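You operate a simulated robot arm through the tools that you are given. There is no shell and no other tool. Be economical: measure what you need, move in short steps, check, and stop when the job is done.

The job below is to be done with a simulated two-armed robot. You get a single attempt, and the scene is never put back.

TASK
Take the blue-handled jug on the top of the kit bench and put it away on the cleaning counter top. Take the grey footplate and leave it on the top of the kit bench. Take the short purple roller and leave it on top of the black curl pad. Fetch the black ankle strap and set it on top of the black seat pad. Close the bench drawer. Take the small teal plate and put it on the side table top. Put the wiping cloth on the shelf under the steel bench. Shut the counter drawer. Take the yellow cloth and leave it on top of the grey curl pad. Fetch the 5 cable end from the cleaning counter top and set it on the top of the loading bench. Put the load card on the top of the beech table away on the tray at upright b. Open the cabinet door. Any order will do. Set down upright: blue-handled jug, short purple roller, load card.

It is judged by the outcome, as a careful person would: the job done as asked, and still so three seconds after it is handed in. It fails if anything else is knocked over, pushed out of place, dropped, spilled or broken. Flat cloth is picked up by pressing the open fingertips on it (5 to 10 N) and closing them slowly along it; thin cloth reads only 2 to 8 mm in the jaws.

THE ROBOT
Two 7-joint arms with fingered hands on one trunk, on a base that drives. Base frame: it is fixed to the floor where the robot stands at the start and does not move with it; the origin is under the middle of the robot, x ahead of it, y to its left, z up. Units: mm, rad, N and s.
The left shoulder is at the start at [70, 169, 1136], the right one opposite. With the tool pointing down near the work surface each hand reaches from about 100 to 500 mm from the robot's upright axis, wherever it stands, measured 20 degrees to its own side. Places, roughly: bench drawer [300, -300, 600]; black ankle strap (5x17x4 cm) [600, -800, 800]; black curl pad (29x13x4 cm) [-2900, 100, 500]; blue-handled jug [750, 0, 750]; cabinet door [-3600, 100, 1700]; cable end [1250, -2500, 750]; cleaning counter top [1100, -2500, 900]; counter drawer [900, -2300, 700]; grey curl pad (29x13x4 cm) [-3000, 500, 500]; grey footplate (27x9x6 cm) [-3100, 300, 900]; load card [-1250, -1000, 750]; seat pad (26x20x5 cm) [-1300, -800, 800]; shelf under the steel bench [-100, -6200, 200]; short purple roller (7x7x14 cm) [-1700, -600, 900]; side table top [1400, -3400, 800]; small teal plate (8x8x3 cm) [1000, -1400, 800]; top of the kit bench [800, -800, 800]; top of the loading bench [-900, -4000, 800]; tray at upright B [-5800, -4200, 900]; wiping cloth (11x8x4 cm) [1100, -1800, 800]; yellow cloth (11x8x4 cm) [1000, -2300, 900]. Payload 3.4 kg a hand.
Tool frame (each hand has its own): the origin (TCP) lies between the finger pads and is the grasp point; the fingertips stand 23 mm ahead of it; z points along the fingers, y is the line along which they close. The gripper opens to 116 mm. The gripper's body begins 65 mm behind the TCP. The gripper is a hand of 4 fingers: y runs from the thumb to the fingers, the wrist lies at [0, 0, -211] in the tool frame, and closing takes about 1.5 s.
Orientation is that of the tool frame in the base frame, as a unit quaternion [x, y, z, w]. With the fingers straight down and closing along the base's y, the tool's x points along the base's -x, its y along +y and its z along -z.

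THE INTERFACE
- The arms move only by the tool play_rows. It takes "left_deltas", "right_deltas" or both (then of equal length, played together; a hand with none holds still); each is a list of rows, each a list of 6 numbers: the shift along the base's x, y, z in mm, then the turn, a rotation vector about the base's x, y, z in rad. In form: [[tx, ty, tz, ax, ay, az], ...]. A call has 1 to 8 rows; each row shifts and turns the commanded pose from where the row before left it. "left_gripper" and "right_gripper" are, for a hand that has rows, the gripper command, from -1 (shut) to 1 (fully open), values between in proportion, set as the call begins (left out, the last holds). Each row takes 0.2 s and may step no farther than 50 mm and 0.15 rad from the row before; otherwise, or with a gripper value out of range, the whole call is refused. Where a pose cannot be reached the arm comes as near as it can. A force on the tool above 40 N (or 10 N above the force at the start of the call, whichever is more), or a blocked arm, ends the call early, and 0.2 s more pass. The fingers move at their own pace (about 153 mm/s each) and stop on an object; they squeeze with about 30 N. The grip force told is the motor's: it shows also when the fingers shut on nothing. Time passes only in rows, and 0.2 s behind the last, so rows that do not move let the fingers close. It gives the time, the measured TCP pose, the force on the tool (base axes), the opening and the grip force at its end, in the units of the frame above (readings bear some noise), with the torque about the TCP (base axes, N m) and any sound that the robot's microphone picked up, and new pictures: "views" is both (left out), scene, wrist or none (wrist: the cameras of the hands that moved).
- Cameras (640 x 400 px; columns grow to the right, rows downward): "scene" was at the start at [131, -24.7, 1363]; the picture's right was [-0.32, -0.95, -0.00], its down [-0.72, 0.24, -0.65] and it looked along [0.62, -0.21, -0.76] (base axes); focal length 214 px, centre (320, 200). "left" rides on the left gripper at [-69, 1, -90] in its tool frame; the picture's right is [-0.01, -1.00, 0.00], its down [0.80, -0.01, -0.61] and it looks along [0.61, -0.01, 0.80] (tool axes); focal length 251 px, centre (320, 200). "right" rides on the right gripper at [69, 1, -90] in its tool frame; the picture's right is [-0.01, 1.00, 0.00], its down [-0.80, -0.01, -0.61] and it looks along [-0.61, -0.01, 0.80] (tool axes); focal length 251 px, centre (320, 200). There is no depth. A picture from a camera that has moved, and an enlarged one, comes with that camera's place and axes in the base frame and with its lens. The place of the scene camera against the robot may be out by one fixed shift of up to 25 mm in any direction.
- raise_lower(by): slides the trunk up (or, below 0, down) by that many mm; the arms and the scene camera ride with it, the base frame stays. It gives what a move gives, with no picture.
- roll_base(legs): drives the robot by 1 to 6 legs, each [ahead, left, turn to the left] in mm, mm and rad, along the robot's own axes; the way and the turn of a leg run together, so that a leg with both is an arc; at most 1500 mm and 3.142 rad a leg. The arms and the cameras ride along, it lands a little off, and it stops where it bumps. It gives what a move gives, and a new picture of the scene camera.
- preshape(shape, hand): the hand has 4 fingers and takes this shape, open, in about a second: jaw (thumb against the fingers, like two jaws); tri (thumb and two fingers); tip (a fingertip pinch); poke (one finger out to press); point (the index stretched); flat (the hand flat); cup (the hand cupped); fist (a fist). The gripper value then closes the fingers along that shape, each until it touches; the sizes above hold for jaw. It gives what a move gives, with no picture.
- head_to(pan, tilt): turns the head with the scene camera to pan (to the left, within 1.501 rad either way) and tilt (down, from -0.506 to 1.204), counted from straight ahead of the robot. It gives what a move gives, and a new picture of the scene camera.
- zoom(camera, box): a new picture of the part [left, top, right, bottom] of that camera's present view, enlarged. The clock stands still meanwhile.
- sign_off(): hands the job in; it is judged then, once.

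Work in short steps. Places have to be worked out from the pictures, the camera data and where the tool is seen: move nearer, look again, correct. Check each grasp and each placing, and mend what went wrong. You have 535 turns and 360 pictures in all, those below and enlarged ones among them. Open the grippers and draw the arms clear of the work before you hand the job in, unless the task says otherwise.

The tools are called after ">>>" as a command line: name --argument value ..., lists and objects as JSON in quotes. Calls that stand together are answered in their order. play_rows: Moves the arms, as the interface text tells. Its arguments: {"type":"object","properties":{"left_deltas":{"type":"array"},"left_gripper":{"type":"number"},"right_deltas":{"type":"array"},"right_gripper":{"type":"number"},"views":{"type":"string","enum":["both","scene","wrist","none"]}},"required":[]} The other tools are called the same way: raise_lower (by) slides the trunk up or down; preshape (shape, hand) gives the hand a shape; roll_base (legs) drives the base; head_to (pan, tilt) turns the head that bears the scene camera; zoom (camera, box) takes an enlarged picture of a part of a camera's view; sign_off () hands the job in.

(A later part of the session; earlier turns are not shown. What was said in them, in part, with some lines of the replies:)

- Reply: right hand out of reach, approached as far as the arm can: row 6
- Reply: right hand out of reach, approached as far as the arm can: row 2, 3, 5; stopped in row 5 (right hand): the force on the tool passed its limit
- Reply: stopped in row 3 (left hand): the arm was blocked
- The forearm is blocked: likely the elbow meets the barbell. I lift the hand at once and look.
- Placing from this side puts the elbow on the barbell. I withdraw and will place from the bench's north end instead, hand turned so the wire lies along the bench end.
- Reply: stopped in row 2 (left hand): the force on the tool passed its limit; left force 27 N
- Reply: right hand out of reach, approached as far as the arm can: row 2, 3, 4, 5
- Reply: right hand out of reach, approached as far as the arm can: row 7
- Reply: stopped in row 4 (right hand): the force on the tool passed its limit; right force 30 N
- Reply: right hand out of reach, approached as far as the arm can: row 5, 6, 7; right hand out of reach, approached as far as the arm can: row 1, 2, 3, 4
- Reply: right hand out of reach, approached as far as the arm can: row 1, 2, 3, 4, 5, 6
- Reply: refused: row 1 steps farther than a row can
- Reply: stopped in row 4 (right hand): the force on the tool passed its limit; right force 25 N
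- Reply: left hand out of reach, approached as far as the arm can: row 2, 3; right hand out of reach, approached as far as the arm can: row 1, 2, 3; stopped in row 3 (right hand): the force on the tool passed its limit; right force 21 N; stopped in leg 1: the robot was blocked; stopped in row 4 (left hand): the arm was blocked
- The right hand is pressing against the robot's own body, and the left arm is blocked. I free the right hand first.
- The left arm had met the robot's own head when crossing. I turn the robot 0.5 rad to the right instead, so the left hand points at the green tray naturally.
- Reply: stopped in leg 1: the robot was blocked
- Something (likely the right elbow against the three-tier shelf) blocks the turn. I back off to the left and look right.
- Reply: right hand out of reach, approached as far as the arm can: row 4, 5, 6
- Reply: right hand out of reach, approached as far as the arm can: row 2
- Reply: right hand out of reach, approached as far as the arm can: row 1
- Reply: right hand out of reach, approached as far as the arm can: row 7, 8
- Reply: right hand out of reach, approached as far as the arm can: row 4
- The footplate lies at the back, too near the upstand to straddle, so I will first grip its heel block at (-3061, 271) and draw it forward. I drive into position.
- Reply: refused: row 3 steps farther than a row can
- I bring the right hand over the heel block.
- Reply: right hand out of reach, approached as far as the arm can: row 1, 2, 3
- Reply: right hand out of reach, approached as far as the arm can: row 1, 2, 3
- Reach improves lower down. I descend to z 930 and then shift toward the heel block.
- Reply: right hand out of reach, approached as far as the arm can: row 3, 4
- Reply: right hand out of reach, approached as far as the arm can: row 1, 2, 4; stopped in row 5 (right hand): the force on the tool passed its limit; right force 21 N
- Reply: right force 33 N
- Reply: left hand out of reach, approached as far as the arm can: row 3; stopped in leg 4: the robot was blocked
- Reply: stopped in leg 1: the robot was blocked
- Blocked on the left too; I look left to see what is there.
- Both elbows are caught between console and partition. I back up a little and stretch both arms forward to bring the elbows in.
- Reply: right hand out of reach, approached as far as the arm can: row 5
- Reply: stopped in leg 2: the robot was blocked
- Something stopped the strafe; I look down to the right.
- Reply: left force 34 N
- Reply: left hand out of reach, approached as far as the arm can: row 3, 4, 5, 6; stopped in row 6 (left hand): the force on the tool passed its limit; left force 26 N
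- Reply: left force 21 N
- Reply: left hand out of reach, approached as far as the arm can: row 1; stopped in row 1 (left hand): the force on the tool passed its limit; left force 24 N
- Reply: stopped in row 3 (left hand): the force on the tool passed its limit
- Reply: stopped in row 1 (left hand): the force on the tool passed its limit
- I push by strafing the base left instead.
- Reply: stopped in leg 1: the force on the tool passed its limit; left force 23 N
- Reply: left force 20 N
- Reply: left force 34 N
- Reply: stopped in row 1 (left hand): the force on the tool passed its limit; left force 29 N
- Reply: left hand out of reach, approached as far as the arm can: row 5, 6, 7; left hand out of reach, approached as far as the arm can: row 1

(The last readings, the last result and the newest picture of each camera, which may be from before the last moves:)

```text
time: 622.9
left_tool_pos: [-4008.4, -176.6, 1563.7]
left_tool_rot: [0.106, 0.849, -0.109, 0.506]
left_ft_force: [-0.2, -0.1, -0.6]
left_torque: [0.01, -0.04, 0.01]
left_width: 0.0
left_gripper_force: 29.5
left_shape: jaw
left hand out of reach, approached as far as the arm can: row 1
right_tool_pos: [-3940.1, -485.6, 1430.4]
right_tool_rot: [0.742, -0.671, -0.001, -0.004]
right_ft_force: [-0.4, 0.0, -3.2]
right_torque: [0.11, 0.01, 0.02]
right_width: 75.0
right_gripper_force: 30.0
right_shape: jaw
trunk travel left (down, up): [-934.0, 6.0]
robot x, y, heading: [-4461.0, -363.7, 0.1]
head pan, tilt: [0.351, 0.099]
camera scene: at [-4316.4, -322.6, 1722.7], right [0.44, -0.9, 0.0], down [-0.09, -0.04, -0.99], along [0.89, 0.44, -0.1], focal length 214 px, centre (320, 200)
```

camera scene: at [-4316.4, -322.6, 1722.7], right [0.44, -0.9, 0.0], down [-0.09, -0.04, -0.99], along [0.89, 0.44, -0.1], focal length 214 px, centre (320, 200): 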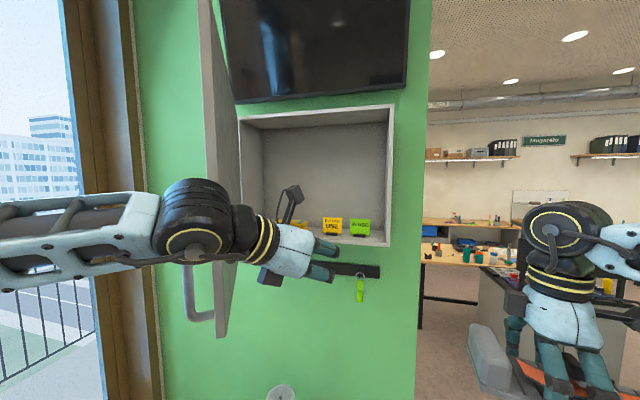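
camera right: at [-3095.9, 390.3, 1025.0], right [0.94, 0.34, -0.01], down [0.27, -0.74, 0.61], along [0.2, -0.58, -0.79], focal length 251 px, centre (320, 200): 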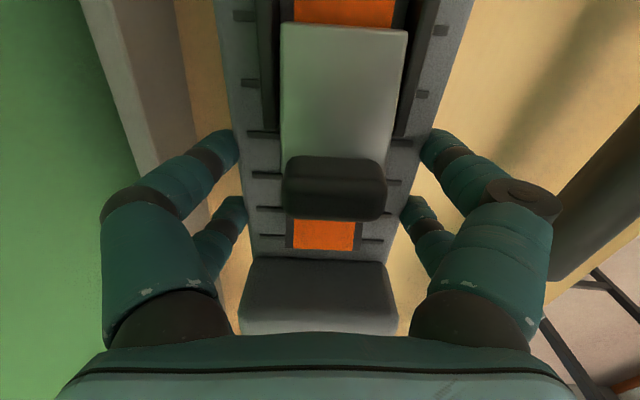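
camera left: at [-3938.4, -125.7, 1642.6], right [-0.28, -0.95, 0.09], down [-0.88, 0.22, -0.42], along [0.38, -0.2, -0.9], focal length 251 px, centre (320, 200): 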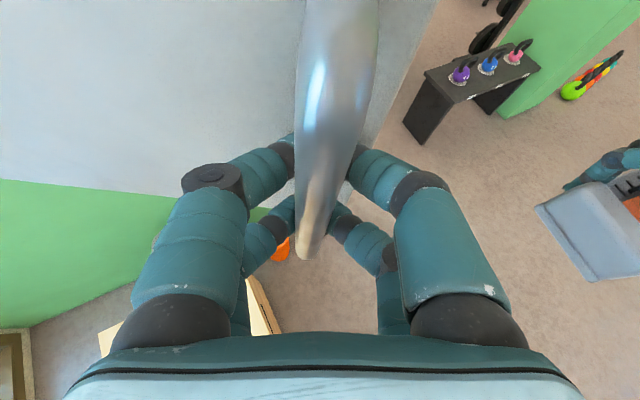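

Now I sweep left in small steps, pressing on the door's inner side.

>>> play_rows --left_deltas '[[-3, 16, 0, 0, 0, 0], [-3, 16, 0, 0, 0, 0], [-3, 16, 0, 0, 0, 0], [-4, 16, 0, 0, 0, 0], [-4, 16, 0, 0, 0, 0], [-5, 16, 0, 0, 0, 0], [-5, 16, 0, 0, 0, 0], [-5, 16, 0, 0, 0, 0]]' --views "none"

>>> play_rows --left_deltas '[[-5, 16, 0, 0, 0, 0], [-5, 16, 0, 0, 0, 0], [-5, 16, 0, 0, 0, 0], [-5, 16, 0, 0, 0, 0], [-5, 16, 0, 0, 0, 0], [-5, 16, 0, 0, 0, 0], [-5, 16, 0, 0, 0, 0], [-5, 16, 0, 0, 0, 0]]' --views "scene"

```text
time: 624.7
left_tool_pos: [-4049.8, -50.7, 1566.7]
left_tool_rot: [0.107, 0.848, -0.107, 0.508]
left_ft_force: [-13.1, -10.0, -7.0]
left_torque: [0.2, -1.42, 1.63]
left_width: 0.0
left_gripper_force: 29.8
left_shape: jaw
right_tool_pos: [-3948.6, -487.7, 1433.4]
right_tool_rot: [0.742, -0.671, 0.0, -0.007]
right_ft_force: [0.6, 0.7, -3.2]
right_torque: [0.09, 0.03, -0.02]
right_width: 75.2
right_gripper_force: 29.9
right_shape: jaw
trunk travel left (down, up): [-934.0, 6.0]
robot x, y, heading: [-4465.1, -367.9, 0.102]
head pan, tilt: [0.351, 0.099]
```

```text
time: 625.3
left_tool_pos: [-4068.1, -28.4, 1571.9]
left_tool_rot: [0.109, 0.847, -0.106, 0.51]
left_ft_force: [-20.8, -14.5, -4.4]
left_torque: [0.59, -1.75, 2.55]
left_width: 0.0
left_gripper_force: 29.4
left_shape: jaw
right_tool_pos: [-3955.5, -489.8, 1434.5]
right_tool_rot: [0.742, -0.67, 0.001, -0.01]
right_ft_force: [-1.1, -0.2, -4.0]
right_torque: [0.1, -0.04, 0.02]
right_width: 75.2
right_gripper_force: 30.0
right_shape: jaw
trunk travel left (down, up): [-934.0, 6.0]
robot x, y, heading: [-4462.3, -366.1, 0.106]
head pan, tilt: [0.351, 0.099]
stopped in row 2 (left hand): the force on the tool passed its limit (the readings are from after the stop); the commanded pose is now the measured one
camera scene: at [-4335.1, -329.4, 1724.6], right [0.44, -0.9, 0.0], down [-0.08, -0.04, -1.0], along [0.89, 0.44, -0.09], focal length 214 px, centre (320, 200)
```

scene: 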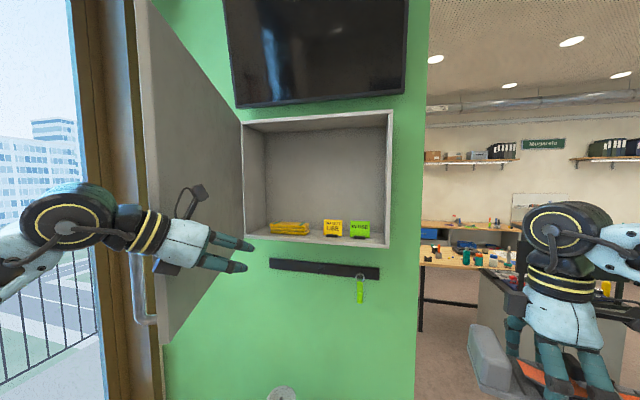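

The door is wide open with rising force, likely at its stop. I withdraw the hand to the right and check that it stays.

>>> play_rows --left_deltas '[[8, -20, 0, 0, 0, 0], [8, -30, 0, 0, 0, 0], [5, -40, 0, 0, 0, 0], [0, -40, 0, 0, 0, 0], [-40, -10, 0, 0, 0, 0], [-40, 0, 0, 0, 0, 0], [-40, 0, 0, 0, 0, 0]]' --views "none"

>>> roll_base --legs '[[0, -250, 0]]'

```text
time: 626.9
left_tool_pos: [-4156.9, -159.0, 1561.7]
left_tool_rot: [0.108, 0.848, -0.11, 0.507]
left_ft_force: [-1.3, 0.1, -0.2]
left_torque: [0.0, 0.0, -0.05]
left_width: 0.1
left_gripper_force: 30.0
left_shape: jaw
right_tool_pos: [-3945.3, -484.4, 1432.4]
right_tool_rot: [0.743, -0.67, -0.001, -0.005]
right_ft_force: [0.4, -0.2, -4.5]
right_torque: [0.09, -0.02, 0.01]
right_width: 75.2
right_gripper_force: 29.8
right_shape: jaw
trunk travel left (down, up): [-934.0, 6.0]
robot x, y, heading: [-4462.1, -366.7, 0.106]
head pan, tilt: [0.351, 0.099]
```

```text
time: 628.8
left_tool_pos: [-4127.5, -403.2, 1561.4]
left_tool_rot: [0.107, 0.848, -0.112, 0.507]
left_ft_force: [-0.1, -0.1, 1.5]
left_torque: [-0.03, -0.02, -0.03]
left_width: 0.0
left_gripper_force: 30.1
left_shape: jaw
right_tool_pos: [-3919.0, -728.5, 1432.4]
right_tool_rot: [0.742, -0.67, 0.002, -0.004]
right_ft_force: [0.8, 1.1, -3.2]
right_torque: [0.11, -0.01, 0.01]
right_width: 75.1
right_gripper_force: 29.9
right_shape: jaw
trunk travel left (down, up): [-934.0, 6.0]
robot x, y, heading: [-4435.6, -613.1, 0.102]
head pan, tilt: [0.351, 0.099]
camera scene: at [-4294.7, -563.3, 1722.8], right [0.44, -0.9, 0.0], down [-0.09, -0.05, -0.99], along [0.89, 0.44, -0.1], focal length 214 px, centre (320, 200)
```

scene: 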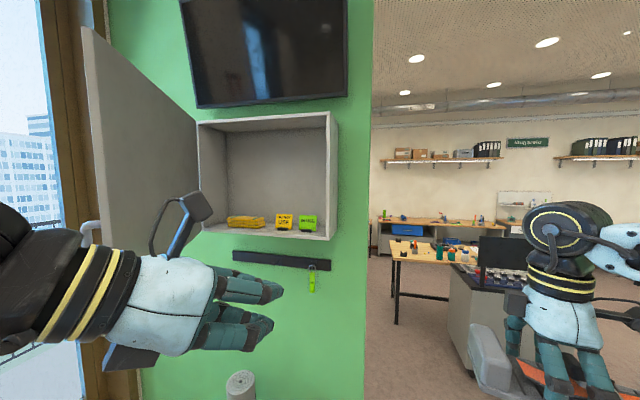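

The door stays wide open. (I must save pictures now, so I plan moves by numbers.) I extend the left hand a bit to narrow the elbows and drive back through the gap.

>>> play_rows --left_deltas '[[40, 4, 0, 0, 0, 0], [40, 4, 0, 0, 0, 0], [40, 4, 0, 0, 0, 0]]' --views "none"

>>> roll_base --legs '[[0, 0, 0.283], [0, -756, 0], [787, 0, 0], [1055, 0, 0]]'

```text
time: 629.6
left_tool_pos: [-4004.4, -395.8, 1561.7]
left_tool_rot: [0.108, 0.849, -0.111, 0.506]
left_ft_force: [-0.2, -0.7, 0.9]
left_torque: [-0.03, -0.05, -0.02]
left_width: 0.1
left_gripper_force: 30.3
left_shape: jaw
right_tool_pos: [-3915.5, -732.7, 1430.2]
right_tool_rot: [0.742, -0.671, -0.001, -0.005]
right_ft_force: [-0.1, 0.5, -3.0]
right_torque: [0.1, 0.02, 0.0]
right_width: 75.0
right_gripper_force: 30.2
right_shape: jaw
trunk travel left (down, up): [-934.0, 6.0]
robot x, y, heading: [-4436.3, -615.0, 0.104]
head pan, tilt: [0.351, 0.099]
```

```text
time: 643.5
left_tool_pos: [-2096.7, -285.8, 1562.7]
left_tool_rot: [-0.017, 0.855, -0.035, 0.517]
left_ft_force: [-0.5, 0.8, -0.1]
left_torque: [-0.02, 0.0, 0.02]
left_width: 0.3
left_gripper_force: 30.4
left_shape: jaw
right_tool_pos: [-1914.1, -585.2, 1430.9]
right_tool_rot: [0.832, -0.555, -0.001, -0.005]
right_ft_force: [0.1, -0.9, -4.3]
right_torque: [0.12, 0.05, 0.04]
right_width: 75.2
right_gripper_force: 29.5
right_shape: jaw
trunk travel left (down, up): [-934.0, 6.0]
robot x, y, heading: [-2441.8, -620.5, 0.395]
head pan, tilt: [0.351, 0.099]
camera scene: at [-2320.5, -538.0, 1723.1], right [0.68, -0.73, 0.0], down [-0.07, -0.07, -1.0], along [0.73, 0.68, -0.1], focal length 214 px, centre (320, 200)
```

scene: 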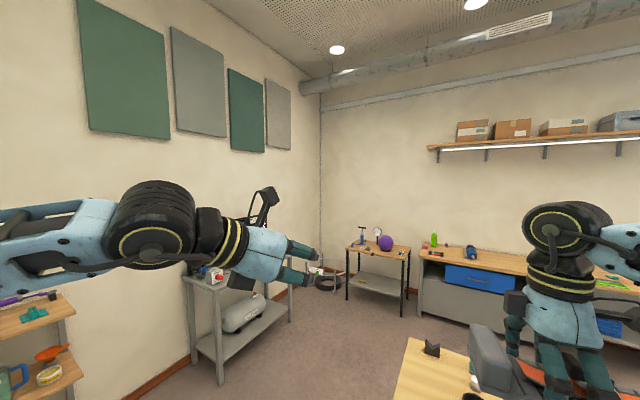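

Through. I now drive the whole way round the table to the kit bench in one go.

>>> roll_base --legs '[[300, 221, 0], [342, 561, 0], [1192, -389, 0], [69, -1004, 0], [0, 0, -0.205], [480, -83, 0]]'

```text
time: 663.1
left_tool_pos: [434.4, -183.8, 1564.1]
left_tool_rot: [0.071, 0.852, -0.088, 0.51]
left_ft_force: [-0.1, 1.1, 0.4]
left_torque: [0.0, 0.02, 0.01]
left_width: 0.0
left_gripper_force: 29.8
left_shape: jaw
right_tool_pos: [553.1, -512.3, 1432.3]
right_tool_rot: [0.77, -0.638, 0.0, -0.005]
right_ft_force: [0.6, 0.4, -3.2]
right_torque: [0.09, -0.04, 0.0]
right_width: 75.0
right_gripper_force: 29.6
right_shape: jaw
trunk travel left (down, up): [-934.0, 6.0]
robot x, y, heading: [32.2, -437.2, 0.192]
head pan, tilt: [0.351, 0.099]
camera scene: at [163.9, -382.9, 1723.3], right [0.51, -0.86, 0.0], down [-0.08, -0.05, -1.0], along [0.85, 0.51, -0.1], focal length 214 px, centre (320, 200)
```

scene: 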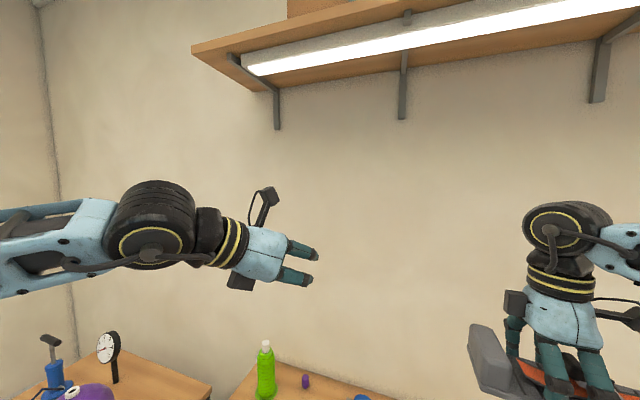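

In place. I lower the trunk, then the arm, to set the footplate down at about (590, -505).

>>> raise_lower --by -400

>>> raise_lower --by -60

>>> play_rows --right_deltas '[[20, 4, -30, 0, 0, 0], [20, 4, -40, 0, 0, 0], [0, 0, -30, 0, 0, 0], [0, 0, -15, 0, 0, 0], [0, 0, -8, 0, 0, 0], [0, 0, -6, 0, 0, 0], [0, 0, -5, 0, 0, 0], [0, 0, -5, 0, 0, 0]]' --views "none"

```text
time: 666.9
left_tool_pos: [437.5, -182.8, 1162.1]
left_tool_rot: [0.07, 0.853, -0.087, 0.51]
left_ft_force: [-0.3, 0.3, 0.2]
left_torque: [0.03, 0.0, 0.0]
left_width: 0.0
left_gripper_force: 30.1
left_shape: jaw
right_tool_pos: [556.0, -512.7, 1030.8]
right_tool_rot: [0.77, -0.638, -0.001, -0.004]
right_ft_force: [-0.4, -0.1, -3.4]
right_torque: [0.08, -0.02, -0.02]
right_width: 75.3
right_gripper_force: 29.9
right_shape: jaw
trunk travel left (down, up): [-534.0, 406.0]
robot x, y, heading: [32.5, -437.3, 0.188]
head pan, tilt: [0.351, 0.099]
```

```text
time: 667.9
left_tool_pos: [436.9, -184.1, 1102.8]
left_tool_rot: [0.07, 0.853, -0.088, 0.51]
left_ft_force: [-0.1, 0.2, 0.1]
left_torque: [0.01, -0.01, -0.01]
left_width: 0.0
left_gripper_force: 29.8
left_shape: jaw
right_tool_pos: [555.0, -512.0, 972.7]
right_tool_rot: [0.77, -0.637, 0.0, -0.005]
right_ft_force: [0.1, 0.5, -4.3]
right_torque: [0.09, 0.01, -0.01]
right_width: 75.2
right_gripper_force: 29.7
right_shape: jaw
trunk travel left (down, up): [-474.0, 466.0]
robot x, y, heading: [32.2, -439.0, 0.19]
head pan, tilt: [0.351, 0.099]
```

```text
time: 669.7
left_tool_pos: [436.6, -185.6, 1101.2]
left_tool_rot: [0.07, 0.853, -0.087, 0.51]
left_ft_force: [-0.3, 0.2, 1.1]
left_torque: [-0.01, 0.02, 0.04]
left_width: 0.0
left_gripper_force: 29.9
left_shape: jaw
right_tool_pos: [591.0, -512.7, 832.0]
right_tool_rot: [0.77, -0.638, -0.001, -0.004]
right_ft_force: [0.2, -0.1, -3.8]
right_torque: [0.08, 0.01, -0.02]
right_width: 75.3
right_gripper_force: 30.0
right_shape: jaw
right hand out of reach, approached as far as the arm can: row 1, 2
trunk travel left (down, up): [-474.0, 466.0]
robot x, y, heading: [34.9, -435.9, 0.193]
head pan, tilt: [0.351, 0.099]
```

>>> play_rows --right_deltas '[[0, 0, -4, 0, 0, 0], [0, 0, -4, 0, 0, 0], [0, 0, -4, 0, 0, 0], [0, 0, -4, 0, 0, 0], [0, 0, -4, 0, 0, 0], [0, 0, -4, 0, 0, 0], [0, 0, -4, 0, 0, 0]]' --views "none"

```text
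time: 670.7
left_tool_pos: [434.0, -183.6, 1103.7]
left_tool_rot: [0.07, 0.852, -0.087, 0.511]
left_ft_force: [0.4, 0.7, -0.3]
left_torque: [-0.02, -0.02, -0.02]
left_width: 0.0
left_gripper_force: 30.0
left_shape: jaw
right_tool_pos: [588.1, -513.4, 823.0]
right_tool_rot: [0.769, -0.639, 0.002, -0.009]
right_ft_force: [-4.4, -3.1, 21.1]
right_torque: [-0.45, 1.32, 0.11]
right_width: 74.2
right_gripper_force: 29.9
right_shape: jaw
trunk travel left (down, up): [-474.0, 466.0]
robot x, y, heading: [27.4, -439.7, 0.192]
head pan, tilt: [0.351, 0.099]
stopped in row 5 (right hand): the force on the tool passed its limit (the readings are from after the stop); the commanded pose is now the measured one
```

Contact. I ease up 1 mm, open and lift clear, with one picture to check.

>>> play_rows --right_deltas '[[0, 0, 1, 0, 0, 0], [0, 0, 0, 0, 0, 0], [0, 0, 0, 0, 0, 0], [0, 0, 0, 0, 0, 0], [0, 0, 0, 0, 0, 0]]' --right_gripper 1 --views "none"

>>> play_rows --right_deltas '[[0, 0, 20, 0, 0, 0], [0, 0, 40, 0, 0, 0], [0, 0, 45, 0, 0, 0], [0, 0, 45, 0, 0, 0], [0, 0, 40, 0, 0, 0]]' --views "wrist"

```text
time: 671.2
left_tool_pos: [438.1, -183.5, 1101.0]
left_tool_rot: [0.071, 0.853, -0.088, 0.51]
left_ft_force: [0.1, -0.2, -0.1]
left_torque: [-0.01, 0.0, -0.02]
left_width: 0.0
left_gripper_force: 29.8
left_shape: jaw
right_tool_pos: [593.9, -513.0, 822.0]
right_tool_rot: [0.769, -0.639, 0.001, -0.012]
right_ft_force: [1.7, 0.8, 5.9]
right_torque: [-0.09, 0.35, 0.0]
right_width: 115.8
right_gripper_force: 0.0
right_shape: jaw
trunk travel left (down, up): [-474.0, 466.0]
robot x, y, heading: [31.6, -437.5, 0.188]
head pan, tilt: [0.351, 0.099]
stopped in row 2 (right hand): the force on the tool passed its limit (the readings are from after the stop); the commanded pose is now the measured one
```

```text
time: 672.4
left_tool_pos: [435.2, -183.6, 1102.7]
left_tool_rot: [0.07, 0.853, -0.087, 0.511]
left_ft_force: [0.0, -0.6, -0.4]
left_torque: [0.0, 0.03, 0.0]
left_width: 0.0
left_gripper_force: 29.9
left_shape: jaw
right_tool_pos: [580.1, -548.5, 1005.6]
right_tool_rot: [0.769, -0.639, 0.004, -0.012]
right_ft_force: [0.4, 0.4, 1.4]
right_torque: [0.01, 0.0, 0.02]
right_width: 116.0
right_gripper_force: 0.0
right_shape: jaw
right hand out of reach, approached as far as the arm can: row 3, 4, 5
trunk travel left (down, up): [-474.0, 466.0]
robot x, y, heading: [31.7, -436.7, 0.188]
head pan, tilt: [0.351, 0.099]
camera right: at [590.9, -618.3, 1095.5], right [-0.98, -0.17, -0.02], down [-0.15, 0.77, 0.62], along [-0.09, 0.61, -0.79], focal length 251 px, centre (320, 200)
```

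right: 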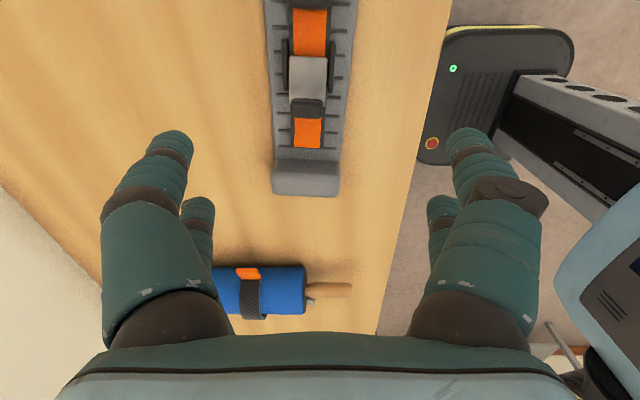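

The footplate rests on the kit bench. I now reorient the left hand (pointing down, closing front-to-back) for the load card, without pictures.

>>> play_rows --left_deltas '[[-5, 0, 5, -0.055, 0.0635, 0.114], [-5, 0, 5, -0.055, 0.0635, 0.114], [-5, 0, 5, -0.055, 0.0635, 0.114], [-5, 0, 5, -0.055, 0.0635, 0.114], [-5, 0, 5, -0.055, 0.0635, 0.114], [-5, 0, 5, -0.055, 0.0635, 0.114], [-5, 0, 5, -0.055, 0.0635, 0.114], [-5, 0, 5, -0.055, 0.0635, 0.114]]' --left_gripper 0.3 --views "none"

>>> play_rows --left_deltas '[[0, 0, 0, -0.055, 0.0635, 0.114], [0, 0, 0, -0.055, 0.0635, 0.114], [0, 0, 0, -0.055, 0.0635, 0.114], [0, 0, 0, -0.055, 0.0635, 0.114], [0, 0, 0, -0.055, 0.0635, 0.114], [0, 0, 0, -0.055, 0.0635, 0.114], [0, 0, 0, -0.055, 0.0635, 0.114]]' --views "none"

```text
time: 674.2
left_tool_pos: [397.0, -185.0, 1142.9]
left_tool_rot: [-0.437, 0.854, -0.047, 0.277]
left_ft_force: [-0.9, 0.5, -0.8]
left_torque: [0.0, -0.02, 0.02]
left_width: 75.0
left_gripper_force: 0.0
left_shape: jaw
right_tool_pos: [582.1, -549.3, 1005.0]
right_tool_rot: [0.769, -0.639, 0.003, -0.012]
right_ft_force: [-0.3, -0.3, 0.4]
right_torque: [0.0, 0.04, 0.01]
right_width: 115.7
right_gripper_force: 0.0
right_shape: jaw
trunk travel left (down, up): [-474.0, 466.0]
robot x, y, heading: [30.6, -439.3, 0.183]
head pan, tilt: [0.351, 0.099]
```

```text
time: 675.8
left_tool_pos: [381.5, -172.8, 1118.6]
left_tool_rot: [0.773, -0.634, 0.002, -0.001]
left_ft_force: [0.3, -0.2, -0.5]
left_torque: [-0.02, 0.0, -0.02]
left_width: 75.0
left_gripper_force: 0.0
left_shape: jaw
left hand out of reach, approached as far as the arm can: row 5, 6, 7
right_tool_pos: [580.9, -548.6, 1004.0]
right_tool_rot: [0.769, -0.639, 0.003, -0.012]
right_ft_force: [-0.4, 1.0, -0.5]
right_torque: [0.01, 0.01, 0.0]
right_width: 115.5
right_gripper_force: 0.0
right_shape: jaw
trunk travel left (down, up): [-474.0, 466.0]
robot x, y, heading: [28.9, -444.7, 0.187]
head pan, tilt: [0.351, 0.099]
```

I drive to the beech table's east side, before the load card at about (-1178, -1001).

>>> roll_base --legs '[[-500, 0, 0], [0, 0, -3.107], [320, 124, 0]]'

>>> play_rows --left_deltas '[[-35, -8, -20, 0, 0, 0], [-35, 0, -30, 0, 0, 0]]' --views "wrist"

```text
time: 687.9
left_tool_pos: [-1090.7, -997.6, 1119.9]
left_tool_rot: [0.626, 0.78, 0.0, -0.002]
left_ft_force: [-0.1, 0.1, 0.3]
left_torque: [0.0, -0.03, 0.0]
left_width: 75.0
left_gripper_force: 0.1
left_shape: jaw
right_tool_pos: [-1301.6, -626.7, 1005.9]
right_tool_rot: [0.629, 0.777, -0.011, -0.003]
right_ft_force: [-0.3, 0.0, 0.4]
right_torque: [0.0, -0.03, 0.0]
right_width: 115.8
right_gripper_force: 0.1
right_shape: jaw
trunk travel left (down, up): [-474.0, 466.0]
robot x, y, heading: [-746.5, -723.2, -2.93]
head pan, tilt: [0.351, 0.099]
camera scene: at [-867.1, -782.9, 1263.0], right [-0.53, 0.84, 0.0], down [0.08, 0.05, -0.99], along [-0.84, -0.53, -0.1], focal length 214 px, centre (320, 200)
```

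scene: 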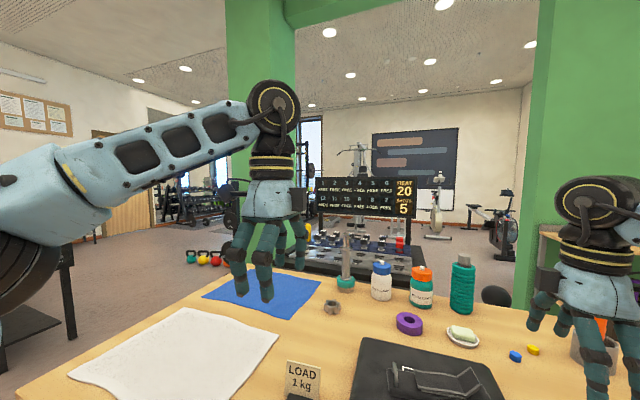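

```text
time: 688.5
left_tool_pos: [-1158.9, -1008.9, 1064.2]
left_tool_rot: [0.625, 0.781, -0.001, -0.004]
left_ft_force: [-0.2, -0.3, -0.4]
left_torque: [0.02, 0.03, -0.02]
left_width: 75.1
left_gripper_force: 0.0
left_shape: jaw
left hand out of reach, approached as far as the arm can: row 2
right_tool_pos: [-1301.3, -627.8, 1003.6]
right_tool_rot: [0.629, 0.777, -0.011, -0.002]
right_ft_force: [0.1, 1.4, -0.1]
right_torque: [-0.03, 0.02, 0.03]
right_width: 115.9
right_gripper_force: 0.0
right_shape: jaw
trunk travel left (down, up): [-474.0, 466.0]
robot x, y, heading: [-745.8, -723.5, -2.927]
head pan, tilt: [0.351, 0.099]
camera left: at [-1142.9, -1075.0, 1153.4], right [-0.97, -0.23, 0.0], down [-0.18, 0.77, 0.61], along [-0.14, 0.59, -0.79], focal length 251 px, centre (320, 200)
```

left: 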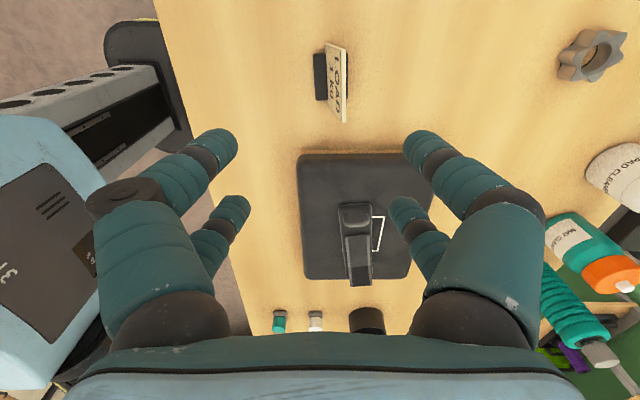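

Card plate at about (-1172, -1020). I centre over it, descend with the jaws half open, and close.

>>> play_rows --left_deltas '[[-6, -5, -40, 0, 0, 0], [-6, -5, -40, 0, 0, 0], [0, 0, -40, 0, 0, 0], [0, 0, -35, 0, 0, 0], [0, 0, -20, 0, 0, 0], [0, 0, -15, 0, 0, 0]]' --views "wrist"

```text
time: 689.9
left_tool_pos: [-1168.6, -1018.0, 874.3]
left_tool_rot: [0.626, 0.78, -0.001, -0.002]
left_ft_force: [-0.8, -0.1, -0.4]
left_torque: [0.0, -0.06, 0.0]
left_width: 75.0
left_gripper_force: 0.1
left_shape: jaw
right_tool_pos: [-1300.7, -627.3, 1004.2]
right_tool_rot: [0.629, 0.777, -0.011, -0.003]
right_ft_force: [0.2, 0.2, 0.0]
right_torque: [-0.01, 0.01, -0.01]
right_width: 115.7
right_gripper_force: 0.0
right_shape: jaw
trunk travel left (down, up): [-474.0, 466.0]
robot x, y, heading: [-747.2, -721.3, -2.927]
head pan, tilt: [0.351, 0.099]
camera left: at [-1153.2, -1084.6, 965.1], right [-0.97, -0.23, 0.0], down [-0.18, 0.77, 0.61], along [-0.14, 0.59, -0.79], focal length 251 px, centre (320, 200)
```

left: 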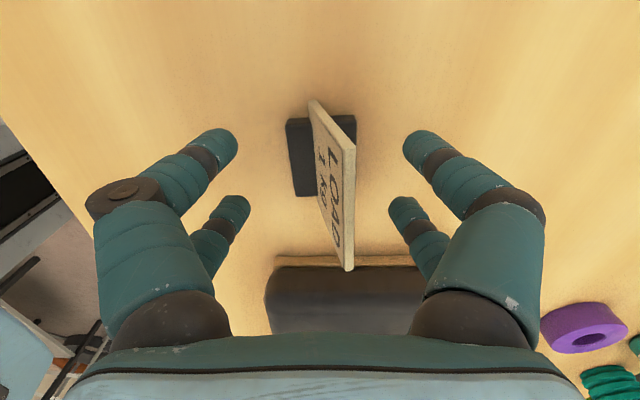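

The card leans back about 11°, so I tilt the hand to match before closing.

>>> play_rows --left_deltas '[[-3, -2, 0, 0.021, -0.0927, 0], [-3, -2, -4, 0.021, -0.0927, 0], [0, 0, 0, 0, 0, 0]]' --views "none"

>>> play_rows --left_deltas '[[0, 0, 0, 0, 0, 0], [0, 0, 0, 0, 0, 0], [0, 0, 0, 0, 0, 0], [0, 0, 0, 0, 0, 0], [0, 0, 0, 0, 0, 0]]' --left_gripper -1 --views "none"

>>> play_rows --left_deltas '[[0, 0, 20, 0, 0, 0], [0, 0, 30, 0, 0, 0], [0, 0, 40, 0, 0, 0], [0, 0, 40, 0, 0, 0]]' --views "wrist"

```text
time: 690.7
left_tool_pos: [-1172.6, -1022.0, 871.3]
left_tool_rot: [0.623, 0.777, 0.074, 0.057]
left_ft_force: [0.0, -0.2, 0.1]
left_torque: [-0.02, 0.04, -0.02]
left_width: 75.0
left_gripper_force: 0.0
left_shape: jaw
right_tool_pos: [-1300.5, -627.7, 1005.2]
right_tool_rot: [0.629, 0.777, -0.012, -0.002]
right_ft_force: [-0.5, 0.1, -0.5]
right_torque: [0.02, 0.0, -0.01]
right_width: 115.8
right_gripper_force: 0.0
right_shape: jaw
trunk travel left (down, up): [-474.0, 466.0]
robot x, y, heading: [-743.5, -720.4, -2.93]
head pan, tilt: [0.351, 0.099]
```

```text
time: 691.9
left_tool_pos: [-1174.5, -1021.4, 871.8]
left_tool_rot: [0.623, 0.777, 0.073, 0.057]
left_ft_force: [0.0, -0.2, 0.3]
left_torque: [0.02, 0.01, 0.0]
left_width: 0.0
left_gripper_force: 30.1
left_shape: jaw
right_tool_pos: [-1300.3, -626.3, 1005.0]
right_tool_rot: [0.628, 0.778, -0.011, -0.003]
right_ft_force: [-0.3, 0.0, 0.2]
right_torque: [0.0, -0.03, 0.03]
right_width: 115.9
right_gripper_force: 0.1
right_shape: jaw
trunk travel left (down, up): [-474.0, 466.0]
robot x, y, heading: [-748.5, -721.8, -2.931]
head pan, tilt: [0.351, 0.099]
```

```text
time: 692.9
left_tool_pos: [-1168.0, -1023.1, 997.7]
left_tool_rot: [0.623, 0.777, 0.073, 0.057]
left_ft_force: [-0.3, 0.2, -0.7]
left_torque: [0.03, -0.01, 0.0]
left_width: 0.2
left_gripper_force: 30.0
left_shape: jaw
left hand out of reach, approached as far as the arm can: row 4
right_tool_pos: [-1299.7, -627.2, 1005.4]
right_tool_rot: [0.63, 0.777, -0.012, -0.002]
right_ft_force: [0.3, 0.5, 0.7]
right_torque: [-0.03, 0.01, -0.05]
right_width: 115.9
right_gripper_force: 0.0
right_shape: jaw
trunk travel left (down, up): [-474.0, 466.0]
robot x, y, heading: [-749.0, -724.1, -2.923]
head pan, tilt: [0.351, 0.099]
camera left: at [-1168.4, -1094.2, 1086.7], right [-0.96, -0.22, -0.18], down [-0.29, 0.75, 0.6], along [0.0, 0.63, -0.78], focal length 251 px, centre (320, 200)
```

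left: 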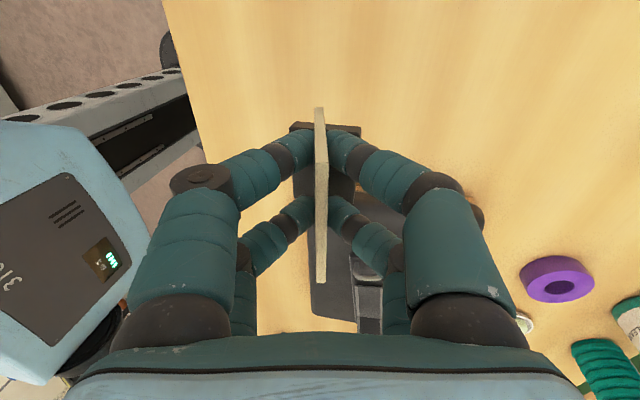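

The load card is held upright. I raise the trunk and drive, in few long calls, back round the table and through the gap toward the racks.

>>> raise_lower --by 400

>>> roll_base --legs '[[-350, 0, 0], [0, 0, 0.178], [-61, -1165, 0], [1284, -429, 0], [343, 561, 0], [304, 222, 0]]'

```text
time: 696.7
left_tool_pos: [-1168.1, -1023.0, 1397.7]
left_tool_rot: [0.623, 0.777, 0.073, 0.056]
left_ft_force: [1.2, -0.8, -0.9]
left_torque: [-0.02, 0.01, 0.0]
left_width: 0.1
left_gripper_force: 30.0
left_shape: jaw
right_tool_pos: [-1299.9, -626.6, 1404.2]
right_tool_rot: [0.629, 0.777, -0.011, -0.003]
right_ft_force: [-1.0, 0.6, -0.2]
right_torque: [0.02, 0.01, 0.03]
right_width: 115.7
right_gripper_force: 0.1
right_shape: jaw
trunk travel left (down, up): [-874.0, 66.0]
robot x, y, heading: [-747.2, -723.0, -2.932]
head pan, tilt: [0.351, 0.099]
```

```text
time: 716.9
left_tool_pos: [-2792.7, -968.8, 1398.9]
left_tool_rot: [0.549, 0.831, 0.077, 0.049]
left_ft_force: [-0.4, 0.1, 0.3]
left_torque: [-0.03, 0.02, 0.01]
left_width: 0.0
left_gripper_force: 29.3
left_shape: jaw
right_tool_pos: [-2994.4, -603.0, 1405.5]
right_tool_rot: [0.556, 0.831, -0.012, -0.001]
right_ft_force: [0.2, -0.1, 0.3]
right_torque: [-0.01, 0.0, -0.02]
right_width: 115.8
right_gripper_force: 0.0
right_shape: jaw
trunk travel left (down, up): [-874.0, 66.0]
robot x, y, heading: [-2435.4, -599.7, -2.746]
head pan, tilt: [0.351, 0.099]
camera scene: at [-2539.5, -677.8, 1663.4], right [-0.68, 0.73, 0.0], down [0.07, 0.07, -1.0], along [-0.73, -0.68, -0.1], focal length 214 px, centre (320, 200)
```

scene: 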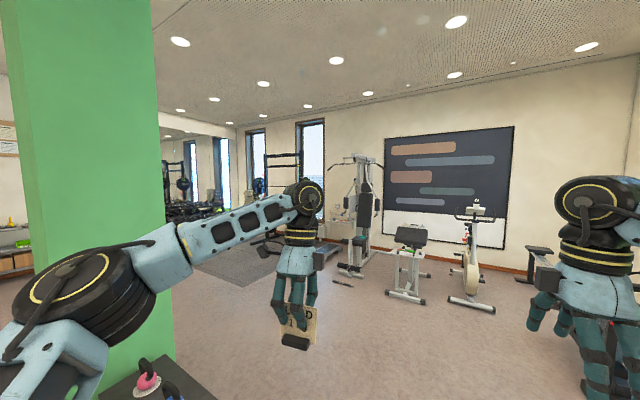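

The card hangs upright with its stand below. On I go to the open floor before the racks.

>>> roll_base --legs '[[1060, 0, 0], [881, 970, 0], [700, 760, 0]]'

>>> head_to --pan 0.0 --tilt 0.25

```text
time: 733.5
left_tool_pos: [-4516.3, -3609.2, 1398.6]
left_tool_rot: [0.542, 0.835, 0.079, 0.049]
left_ft_force: [-0.4, 0.1, -0.7]
left_torque: [0.01, 0.01, 0.0]
left_width: 0.3
left_gripper_force: 29.8
left_shape: jaw
right_tool_pos: [-4722.0, -3246.2, 1405.0]
right_tool_rot: [0.549, 0.836, -0.012, 0.0]
right_ft_force: [0.2, 1.0, -1.4]
right_torque: [-0.01, -0.03, -0.02]
right_width: 115.7
right_gripper_force: 0.1
right_shape: jaw
trunk travel left (down, up): [-874.0, 66.0]
robot x, y, heading: [-4161.6, -3229.1, -2.729]
head pan, tilt: [0.351, 0.099]
camera scene: at [-4266.6, -3315.5, 1663.1], right [-0.69, 0.72, 0.0], down [0.07, 0.07, -1.0], along [-0.72, -0.69, -0.1], focal length 214 px, centre (320, 200)
```

scene: 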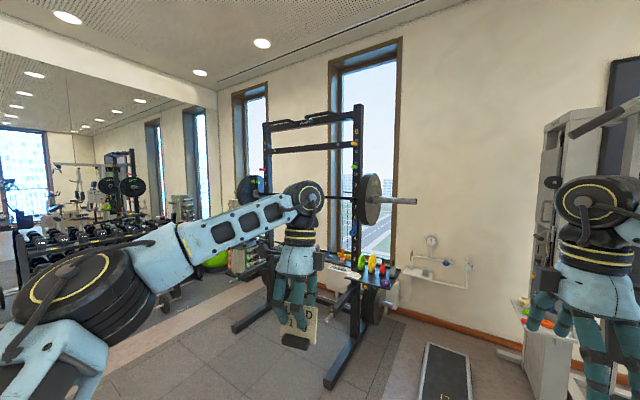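

```text
time: 734.3
left_tool_pos: [-4515.4, -3611.2, 1397.5]
left_tool_rot: [0.543, 0.835, 0.079, 0.047]
left_ft_force: [0.0, 0.5, 0.0]
left_torque: [0.01, 0.0, 0.01]
left_width: 0.3
left_gripper_force: 29.7
left_shape: jaw
right_tool_pos: [-4723.3, -3248.4, 1405.7]
right_tool_rot: [0.55, 0.835, -0.012, -0.002]
right_ft_force: [-0.6, -0.1, -1.7]
right_torque: [0.01, -0.01, -0.01]
right_width: 115.8
right_gripper_force: 0.1
right_shape: jaw
trunk travel left (down, up): [-874.0, 66.0]
robot x, y, heading: [-4159.3, -3234.0, -2.736]
head pan, tilt: [0.0, 0.25]
camera scene: at [-4286.1, -3290.8, 1649.1], right [-0.4, 0.92, 0.0], down [0.23, 0.1, -0.97], along [-0.89, -0.39, -0.25], focal length 214 px, centre (320, 200)
```

scene: 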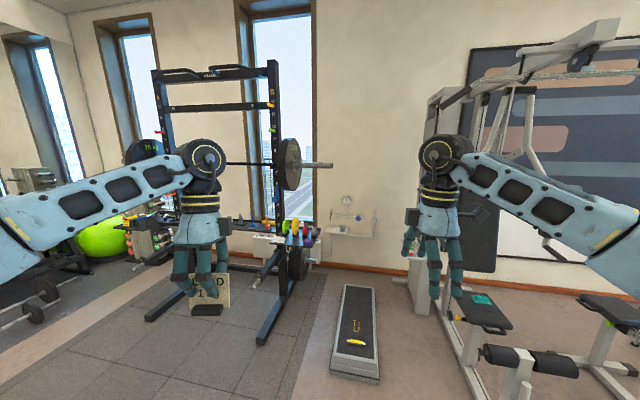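

I zoom on the right upright's trays.

>>> zoom --camera "scene" --box '[130, 190, 350, 310]'

```text
2.91 times, centred on (240, 250) of scene
camera zoom: at [-4286.1, -3290.8, 1649.1], right [-0.4, 0.92, 0.0], down [0.23, 0.1, -0.97], along [-0.89, -0.39, -0.25], focal length 624 px, centre (553, 54)
```

zoom: 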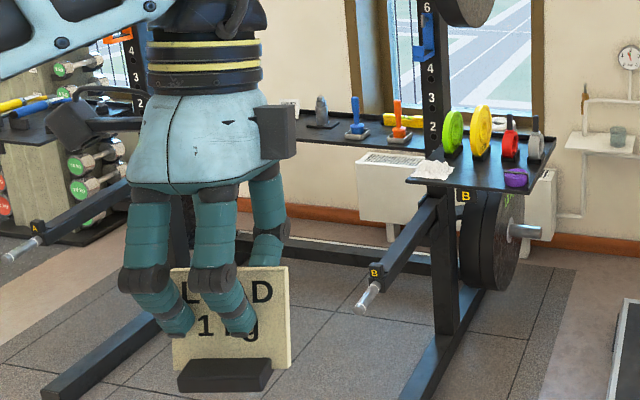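

The tray at upright B holds rings, a white cloth and a purple tape, with room at its front middle. I lower the trunk and drive closer, squared to the rack.

>>> raise_lower --by -350

>>> roll_base --legs '[[0, 0, -0.204], [1171, 533, 0]]'

```text
time: 737.7
left_tool_pos: [-4514.9, -3609.8, 1047.0]
left_tool_rot: [0.543, 0.835, 0.078, 0.049]
left_ft_force: [1.0, -0.2, 0.5]
left_torque: [0.03, 0.0, 0.02]
left_width: 0.1
left_gripper_force: 29.5
left_shape: jaw
right_tool_pos: [-4722.7, -3248.0, 1054.9]
right_tool_rot: [0.549, 0.836, -0.011, -0.002]
right_ft_force: [0.0, 0.7, -0.1]
right_torque: [-0.02, 0.01, 0.03]
right_width: 116.0
right_gripper_force: 0.0
right_shape: jaw
trunk travel left (down, up): [-524.0, 416.0]
robot x, y, heading: [-4162.1, -3232.6, -2.732]
head pan, tilt: [0.0, 0.25]
```

```text
time: 744.9
left_tool_pos: [-5627.2, -4280.2, 1047.9]
left_tool_rot: [0.629, 0.771, 0.073, 0.057]
left_ft_force: [0.0, -1.0, 0.4]
left_torque: [0.0, -0.03, -0.02]
left_width: 0.0
left_gripper_force: 29.7
left_shape: jaw
right_tool_pos: [-5752.1, -3880.0, 1054.8]
right_tool_rot: [0.636, 0.772, -0.012, -0.002]
right_ft_force: [-0.8, -0.4, -0.6]
right_torque: [-0.01, 0.03, 0.0]
right_width: 116.2
right_gripper_force: 0.0
right_shape: jaw
trunk travel left (down, up): [-524.0, 416.0]
robot x, y, heading: [-5202.9, -3990.0, -2.946]
head pan, tilt: [0.0, 0.25]
camera scene: at [-5335.6, -4008.9, 1299.8], right [-0.19, 0.98, -0.01], down [0.24, 0.04, -0.97], along [-0.95, -0.19, -0.25], focal length 214 px, centre (320, 200)
```

scene: 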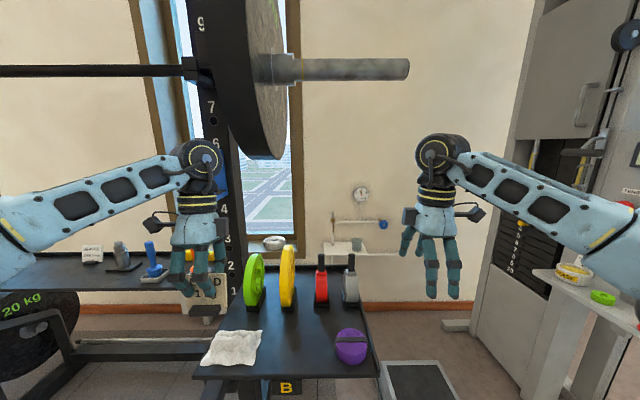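

Triangulated: tray top z about 860, free spot at (-5692, -4108) between cloth and tape. I shift the base a bit, bring the card over it and lower part way.

>>> roll_base --legs '[[40, -90, 0]]'

>>> play_rows --left_deltas '[[-9, 44, 0, 0, 0, 0], [-9, 44, 0, 0, 0, 0], [0, 0, -40, 0, 0, 0], [0, 0, -35, 0, 0, 0]]' --views "scene"

```text
time: 746.2
left_tool_pos: [-5680.9, -4212.2, 1045.6]
left_tool_rot: [0.63, 0.771, 0.077, 0.053]
left_ft_force: [0.4, 0.3, 0.7]
left_torque: [-0.03, 0.01, 0.0]
left_width: 0.0
left_gripper_force: 29.7
left_shape: jaw
right_tool_pos: [-5807.3, -3809.2, 1057.5]
right_tool_rot: [0.641, 0.767, -0.011, -0.004]
right_ft_force: [0.0, 0.3, 0.4]
right_torque: [-0.02, 0.01, -0.01]
right_width: 116.0
right_gripper_force: 0.1
right_shape: jaw
trunk travel left (down, up): [-524.0, 416.0]
robot x, y, heading: [-5255.8, -3909.6, -2.943]
head pan, tilt: [0.0, 0.25]
stopped in leg 1: the robot was blocked; the commanded pose is now the measured one
camera scene: at [-5392.5, -3927.8, 1299.7], right [-0.19, 0.98, -0.01], down [0.24, 0.04, -0.97], along [-0.95, -0.19, -0.25], focal length 214 px, centre (320, 200)
```

scene: 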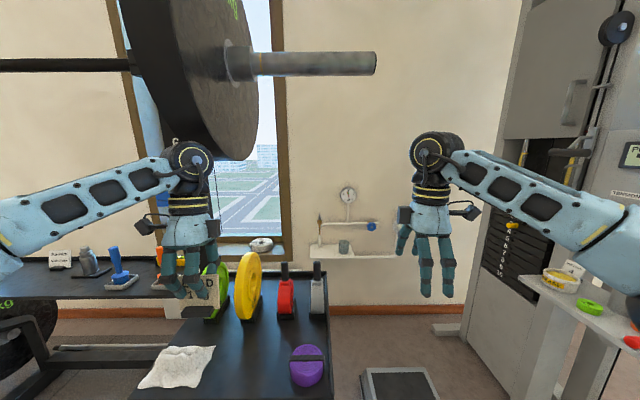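

```text
time: 747.2
left_tool_pos: [-5665.7, -4146.4, 957.5]
left_tool_rot: [0.631, 0.77, 0.078, 0.051]
left_ft_force: [-0.4, 0.7, -0.3]
left_torque: [0.02, -0.01, 0.0]
left_width: 0.0
left_gripper_force: 30.1
left_shape: jaw
left hand out of reach, approached as far as the arm can: row 1, 2
right_tool_pos: [-5806.7, -3809.3, 1056.2]
right_tool_rot: [0.641, 0.768, -0.01, -0.004]
right_ft_force: [-0.4, -0.4, -1.0]
right_torque: [0.0, -0.02, 0.01]
right_width: 116.1
right_gripper_force: 0.0
right_shape: jaw
trunk travel left (down, up): [-524.0, 416.0]
robot x, y, heading: [-5260.1, -3906.9, -2.946]
head pan, tilt: [0.0, 0.25]
camera scene: at [-5391.9, -3928.9, 1299.8], right [-0.19, 0.98, -0.01], down [0.24, 0.04, -0.97], along [-0.95, -0.19, -0.25], focal length 214 px, centre (320, 200)
```

scene: 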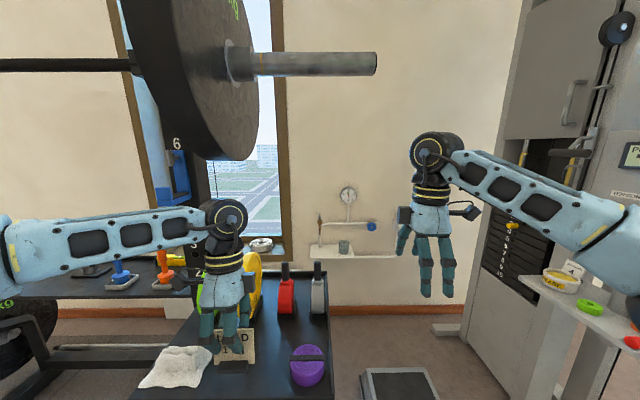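

The landing point is near the cloth; I lower a bit more and shift inward with the arm, watching the readings.

>>> play_rows --left_deltas '[[0, 0, -15, 0, 0, 0], [0, 0, -13, 0, 0, 0], [-10, 14, 0, 0, 0, 0], [-10, 14, 0, 0, 0, 0], [-8, 10, 0, 0, 0, 0]]' --views "none"

```text
time: 748.4
left_tool_pos: [-5680.4, -4123.0, 926.7]
left_tool_rot: [0.63, 0.771, 0.077, 0.052]
left_ft_force: [-0.1, -0.1, 0.2]
left_torque: [0.03, -0.01, 0.02]
left_width: 0.0
left_gripper_force: 30.1
left_shape: jaw
left hand out of reach, approached as far as the arm can: row 4, 5
right_tool_pos: [-5805.5, -3809.8, 1058.3]
right_tool_rot: [0.64, 0.768, -0.01, -0.005]
right_ft_force: [-0.1, 0.0, 0.1]
right_torque: [-0.02, -0.01, 0.03]
right_width: 116.1
right_gripper_force: 0.0
right_shape: jaw
trunk travel left (down, up): [-524.0, 416.0]
robot x, y, heading: [-5256.9, -3910.2, -2.943]
head pan, tilt: [0.0, 0.25]
```

Clear of both neighbours by 30 mm and more. I creep down to contact.

>>> play_rows --left_deltas '[[0, 0, -5, 0, 0, 0], [0, 0, -4, 0, 0, 0], [0, 0, -4, 0, 0, 0], [0, 0, -3, 0, 0, 0], [0, 0, -3, 0, 0, 0], [0, 0, -3, 0, 0, 0], [0, 0, -3, 0, 0, 0], [0, 0, -3, 0, 0, 0]]' --views "none"

```text
time: 749.9
left_tool_pos: [-5680.7, -4125.5, 910.2]
left_tool_rot: [0.631, 0.771, 0.075, 0.045]
left_ft_force: [-2.3, 3.8, 25.3]
left_torque: [-0.13, -0.18, 0.07]
left_width: 0.3
left_gripper_force: 30.0
left_shape: jaw
right_tool_pos: [-5805.6, -3806.7, 1060.3]
right_tool_rot: [0.645, 0.764, -0.012, -0.005]
right_ft_force: [-0.2, -0.7, 0.5]
right_torque: [0.0, -0.01, 0.0]
right_width: 116.3
right_gripper_force: 0.0
right_shape: jaw
trunk travel left (down, up): [-524.0, 416.0]
robot x, y, heading: [-5257.7, -3909.7, -2.944]
head pan, tilt: [0.0, 0.25]
stopped in row 7 (left hand): the force on the tool passed its limit (the readings are from after the stop); the commanded pose is now the measured one
```

Contact as expected. I ease 2 mm, open the fingers, and lift along the card.

>>> play_rows --left_deltas '[[0, 0, 2, 0, 0, 0], [0, 0, 1, 0, 0, 0]]' --views "none"

>>> play_rows --left_deltas '[[0, 0, 0, 0, 0, 0], [0, 0, 0, 0, 0, 0], [0, 0, 0, 0, 0, 0]]' --left_gripper 0.0 --views "none"

>>> play_rows --left_deltas '[[-2, 0, 15, 0, 0, 0], [-5, -1, 30, 0, 0, 0], [-5, -1, 40, 0, 0, 0], [0, 0, 40, 0, 0, 0]]' --views "scene"

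```text
time: 750.5
left_tool_pos: [-5680.9, -4126.3, 909.2]
left_tool_rot: [0.63, 0.771, 0.076, 0.048]
left_ft_force: [-0.5, 5.1, 13.4]
left_torque: [0.07, -0.07, 0.04]
left_width: 0.2
left_gripper_force: 29.9
left_shape: jaw
right_tool_pos: [-5805.4, -3807.3, 1059.8]
right_tool_rot: [0.645, 0.764, -0.012, -0.003]
right_ft_force: [0.1, 0.2, -0.2]
right_torque: [-0.02, -0.01, 0.01]
right_width: 115.9
right_gripper_force: 0.0
right_shape: jaw
trunk travel left (down, up): [-524.0, 416.0]
robot x, y, heading: [-5256.2, -3907.8, -2.942]
head pan, tilt: [0.0, 0.25]
```

```text
time: 751.3
left_tool_pos: [-5680.7, -4127.8, 909.8]
left_tool_rot: [0.63, 0.771, 0.077, 0.048]
left_ft_force: [-0.1, 0.0, -0.2]
left_torque: [-0.02, 0.0, 0.0]
left_width: 57.1
left_gripper_force: 0.1
left_shape: jaw
right_tool_pos: [-5807.6, -3809.1, 1058.6]
right_tool_rot: [0.645, 0.764, -0.01, -0.005]
right_ft_force: [-1.0, 1.0, 1.0]
right_torque: [-0.01, 0.01, 0.0]
right_width: 115.9
right_gripper_force: 0.0
right_shape: jaw
trunk travel left (down, up): [-524.0, 416.0]
robot x, y, heading: [-5255.7, -3909.9, -2.947]
head pan, tilt: [0.0, 0.25]
```

```text
time: 752.3
left_tool_pos: [-5669.2, -4143.8, 1026.0]
left_tool_rot: [0.63, 0.771, 0.077, 0.046]
left_ft_force: [0.7, -0.1, 0.0]
left_torque: [0.0, 0.03, -0.02]
left_width: 57.4
left_gripper_force: 0.1
left_shape: jaw
left hand out of reach, approached as far as the arm can: row 2, 3, 4
right_tool_pos: [-5804.9, -3808.5, 1060.1]
right_tool_rot: [0.645, 0.764, -0.011, -0.004]
right_ft_force: [0.0, -1.1, -0.1]
right_torque: [-0.02, -0.01, -0.03]
right_width: 115.9
right_gripper_force: 0.1
right_shape: jaw
trunk travel left (down, up): [-524.0, 416.0]
robot x, y, heading: [-5258.2, -3907.9, -2.946]
head pan, tilt: [0.0, 0.25]
camera scene: at [-5390.5, -3929.0, 1299.9], right [-0.19, 0.98, -0.01], down [0.24, 0.04, -0.97], along [-0.95, -0.19, -0.25], focal length 214 px, centre (320, 200)
```

scene: 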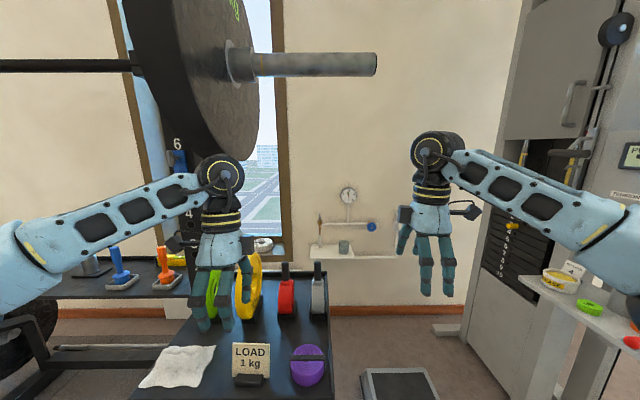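

The load card stands upright on the tray at upright B. I open both hands, raise the left a little, and back clear.

>>> play_rows --left_deltas '[[20, 4, 20, 0, 0, 0], [30, 6, 20, 0, 0, 0]]' --right_deltas '[[10, 2, 0, 0, 0, 0], [10, 2, 0, 0, 0, 0]]' --left_gripper 1 --right_gripper 1 --views "none"

>>> roll_base --legs '[[-450, 0, 0]]'

```text
time: 752.9
left_tool_pos: [-5617.8, -4133.8, 1064.5]
left_tool_rot: [0.631, 0.771, 0.076, 0.046]
left_ft_force: [0.8, -0.3, 0.7]
left_torque: [-0.01, 0.01, -0.04]
left_width: 115.9
left_gripper_force: 0.0
left_shape: jaw
right_tool_pos: [-5782.4, -3810.8, 1061.1]
right_tool_rot: [0.64, 0.768, -0.01, -0.007]
right_ft_force: [1.3, 0.1, 0.4]
right_torque: [-0.04, 0.0, 0.04]
right_width: 115.8
right_gripper_force: 0.0
right_shape: jaw
trunk travel left (down, up): [-524.0, 416.0]
robot x, y, heading: [-5257.7, -3906.0, -2.943]
head pan, tilt: [0.0, 0.25]
```

```text
time: 755.6
left_tool_pos: [-5185.0, -4048.1, 1065.8]
left_tool_rot: [0.631, 0.771, 0.077, 0.046]
left_ft_force: [0.4, 0.0, -0.3]
left_torque: [0.05, 0.0, 0.0]
left_width: 116.1
left_gripper_force: 0.0
left_shape: jaw
right_tool_pos: [-5349.3, -3723.8, 1059.3]
right_tool_rot: [0.642, 0.767, -0.008, -0.007]
right_ft_force: [0.0, -0.6, 0.1]
right_torque: [0.01, 0.02, 0.0]
right_width: 115.6
right_gripper_force: 0.0
right_shape: jaw
trunk travel left (down, up): [-524.0, 416.0]
robot x, y, heading: [-4820.2, -3822.4, -2.948]
head pan, tilt: [0.0, 0.25]
camera scene: at [-4955.2, -3843.2, 1299.8], right [-0.19, 0.98, -0.01], down [0.24, 0.04, -0.97], along [-0.95, -0.19, -0.25], focal length 214 px, centre (320, 200)
```

scene: 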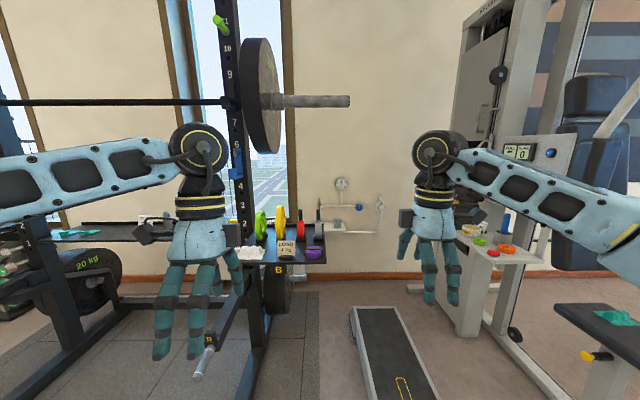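

The card stands upright on the tray, both hands are open and clear of the work, and all twelve items were carried out. I hand the job in.

>>> sign_off

```text
The job is handed in.
```

I carried out all twelve items and handed the job in with both grippers open and the arms clear. No result has come back yet.

- **Drawers:** the bench drawer and the counter drawer are shut. My hand pulled the counter drawer open again after the first push, so I closed it a second time and saw it stay shut.
- **Cabinet door:** it is open to roughly 85°, estimated from the picture, and it held there when I let go.
- **Set down upright:** the blue-handled jug (on the cleaning counter), the short purple roller (on the black curl pad) and the load card (on the tray at upright B) are all standing.
- **Yellow cloth:** it rests on the grey curl pad, towards the pad's right end.
- **Other placings:** I saw the small teal plate, 5 cable end, wiping cloth, black ankle strap and grey footplate in place after setting each one down.

While driving, the robot touched several fixed things:

- **At the loading bench:** the left arm pressed against something, probably the barbell. A later picture showed the barbell and its plates in place.
- **At the wooden shelf:** the right elbow probably touched the three-tier shelf, and my wrist rested on the green tray's wall. Both looked undisturbed.
- **In the narrow gap by the green wall:** the arms touched its edge and the console beside it. I did not check either for movement.
- **On the floor:** the base stopped against the wooden box near the cabinet. Near the rack it stopped again, probably against the floor platform. I did not check whether either one shifted.
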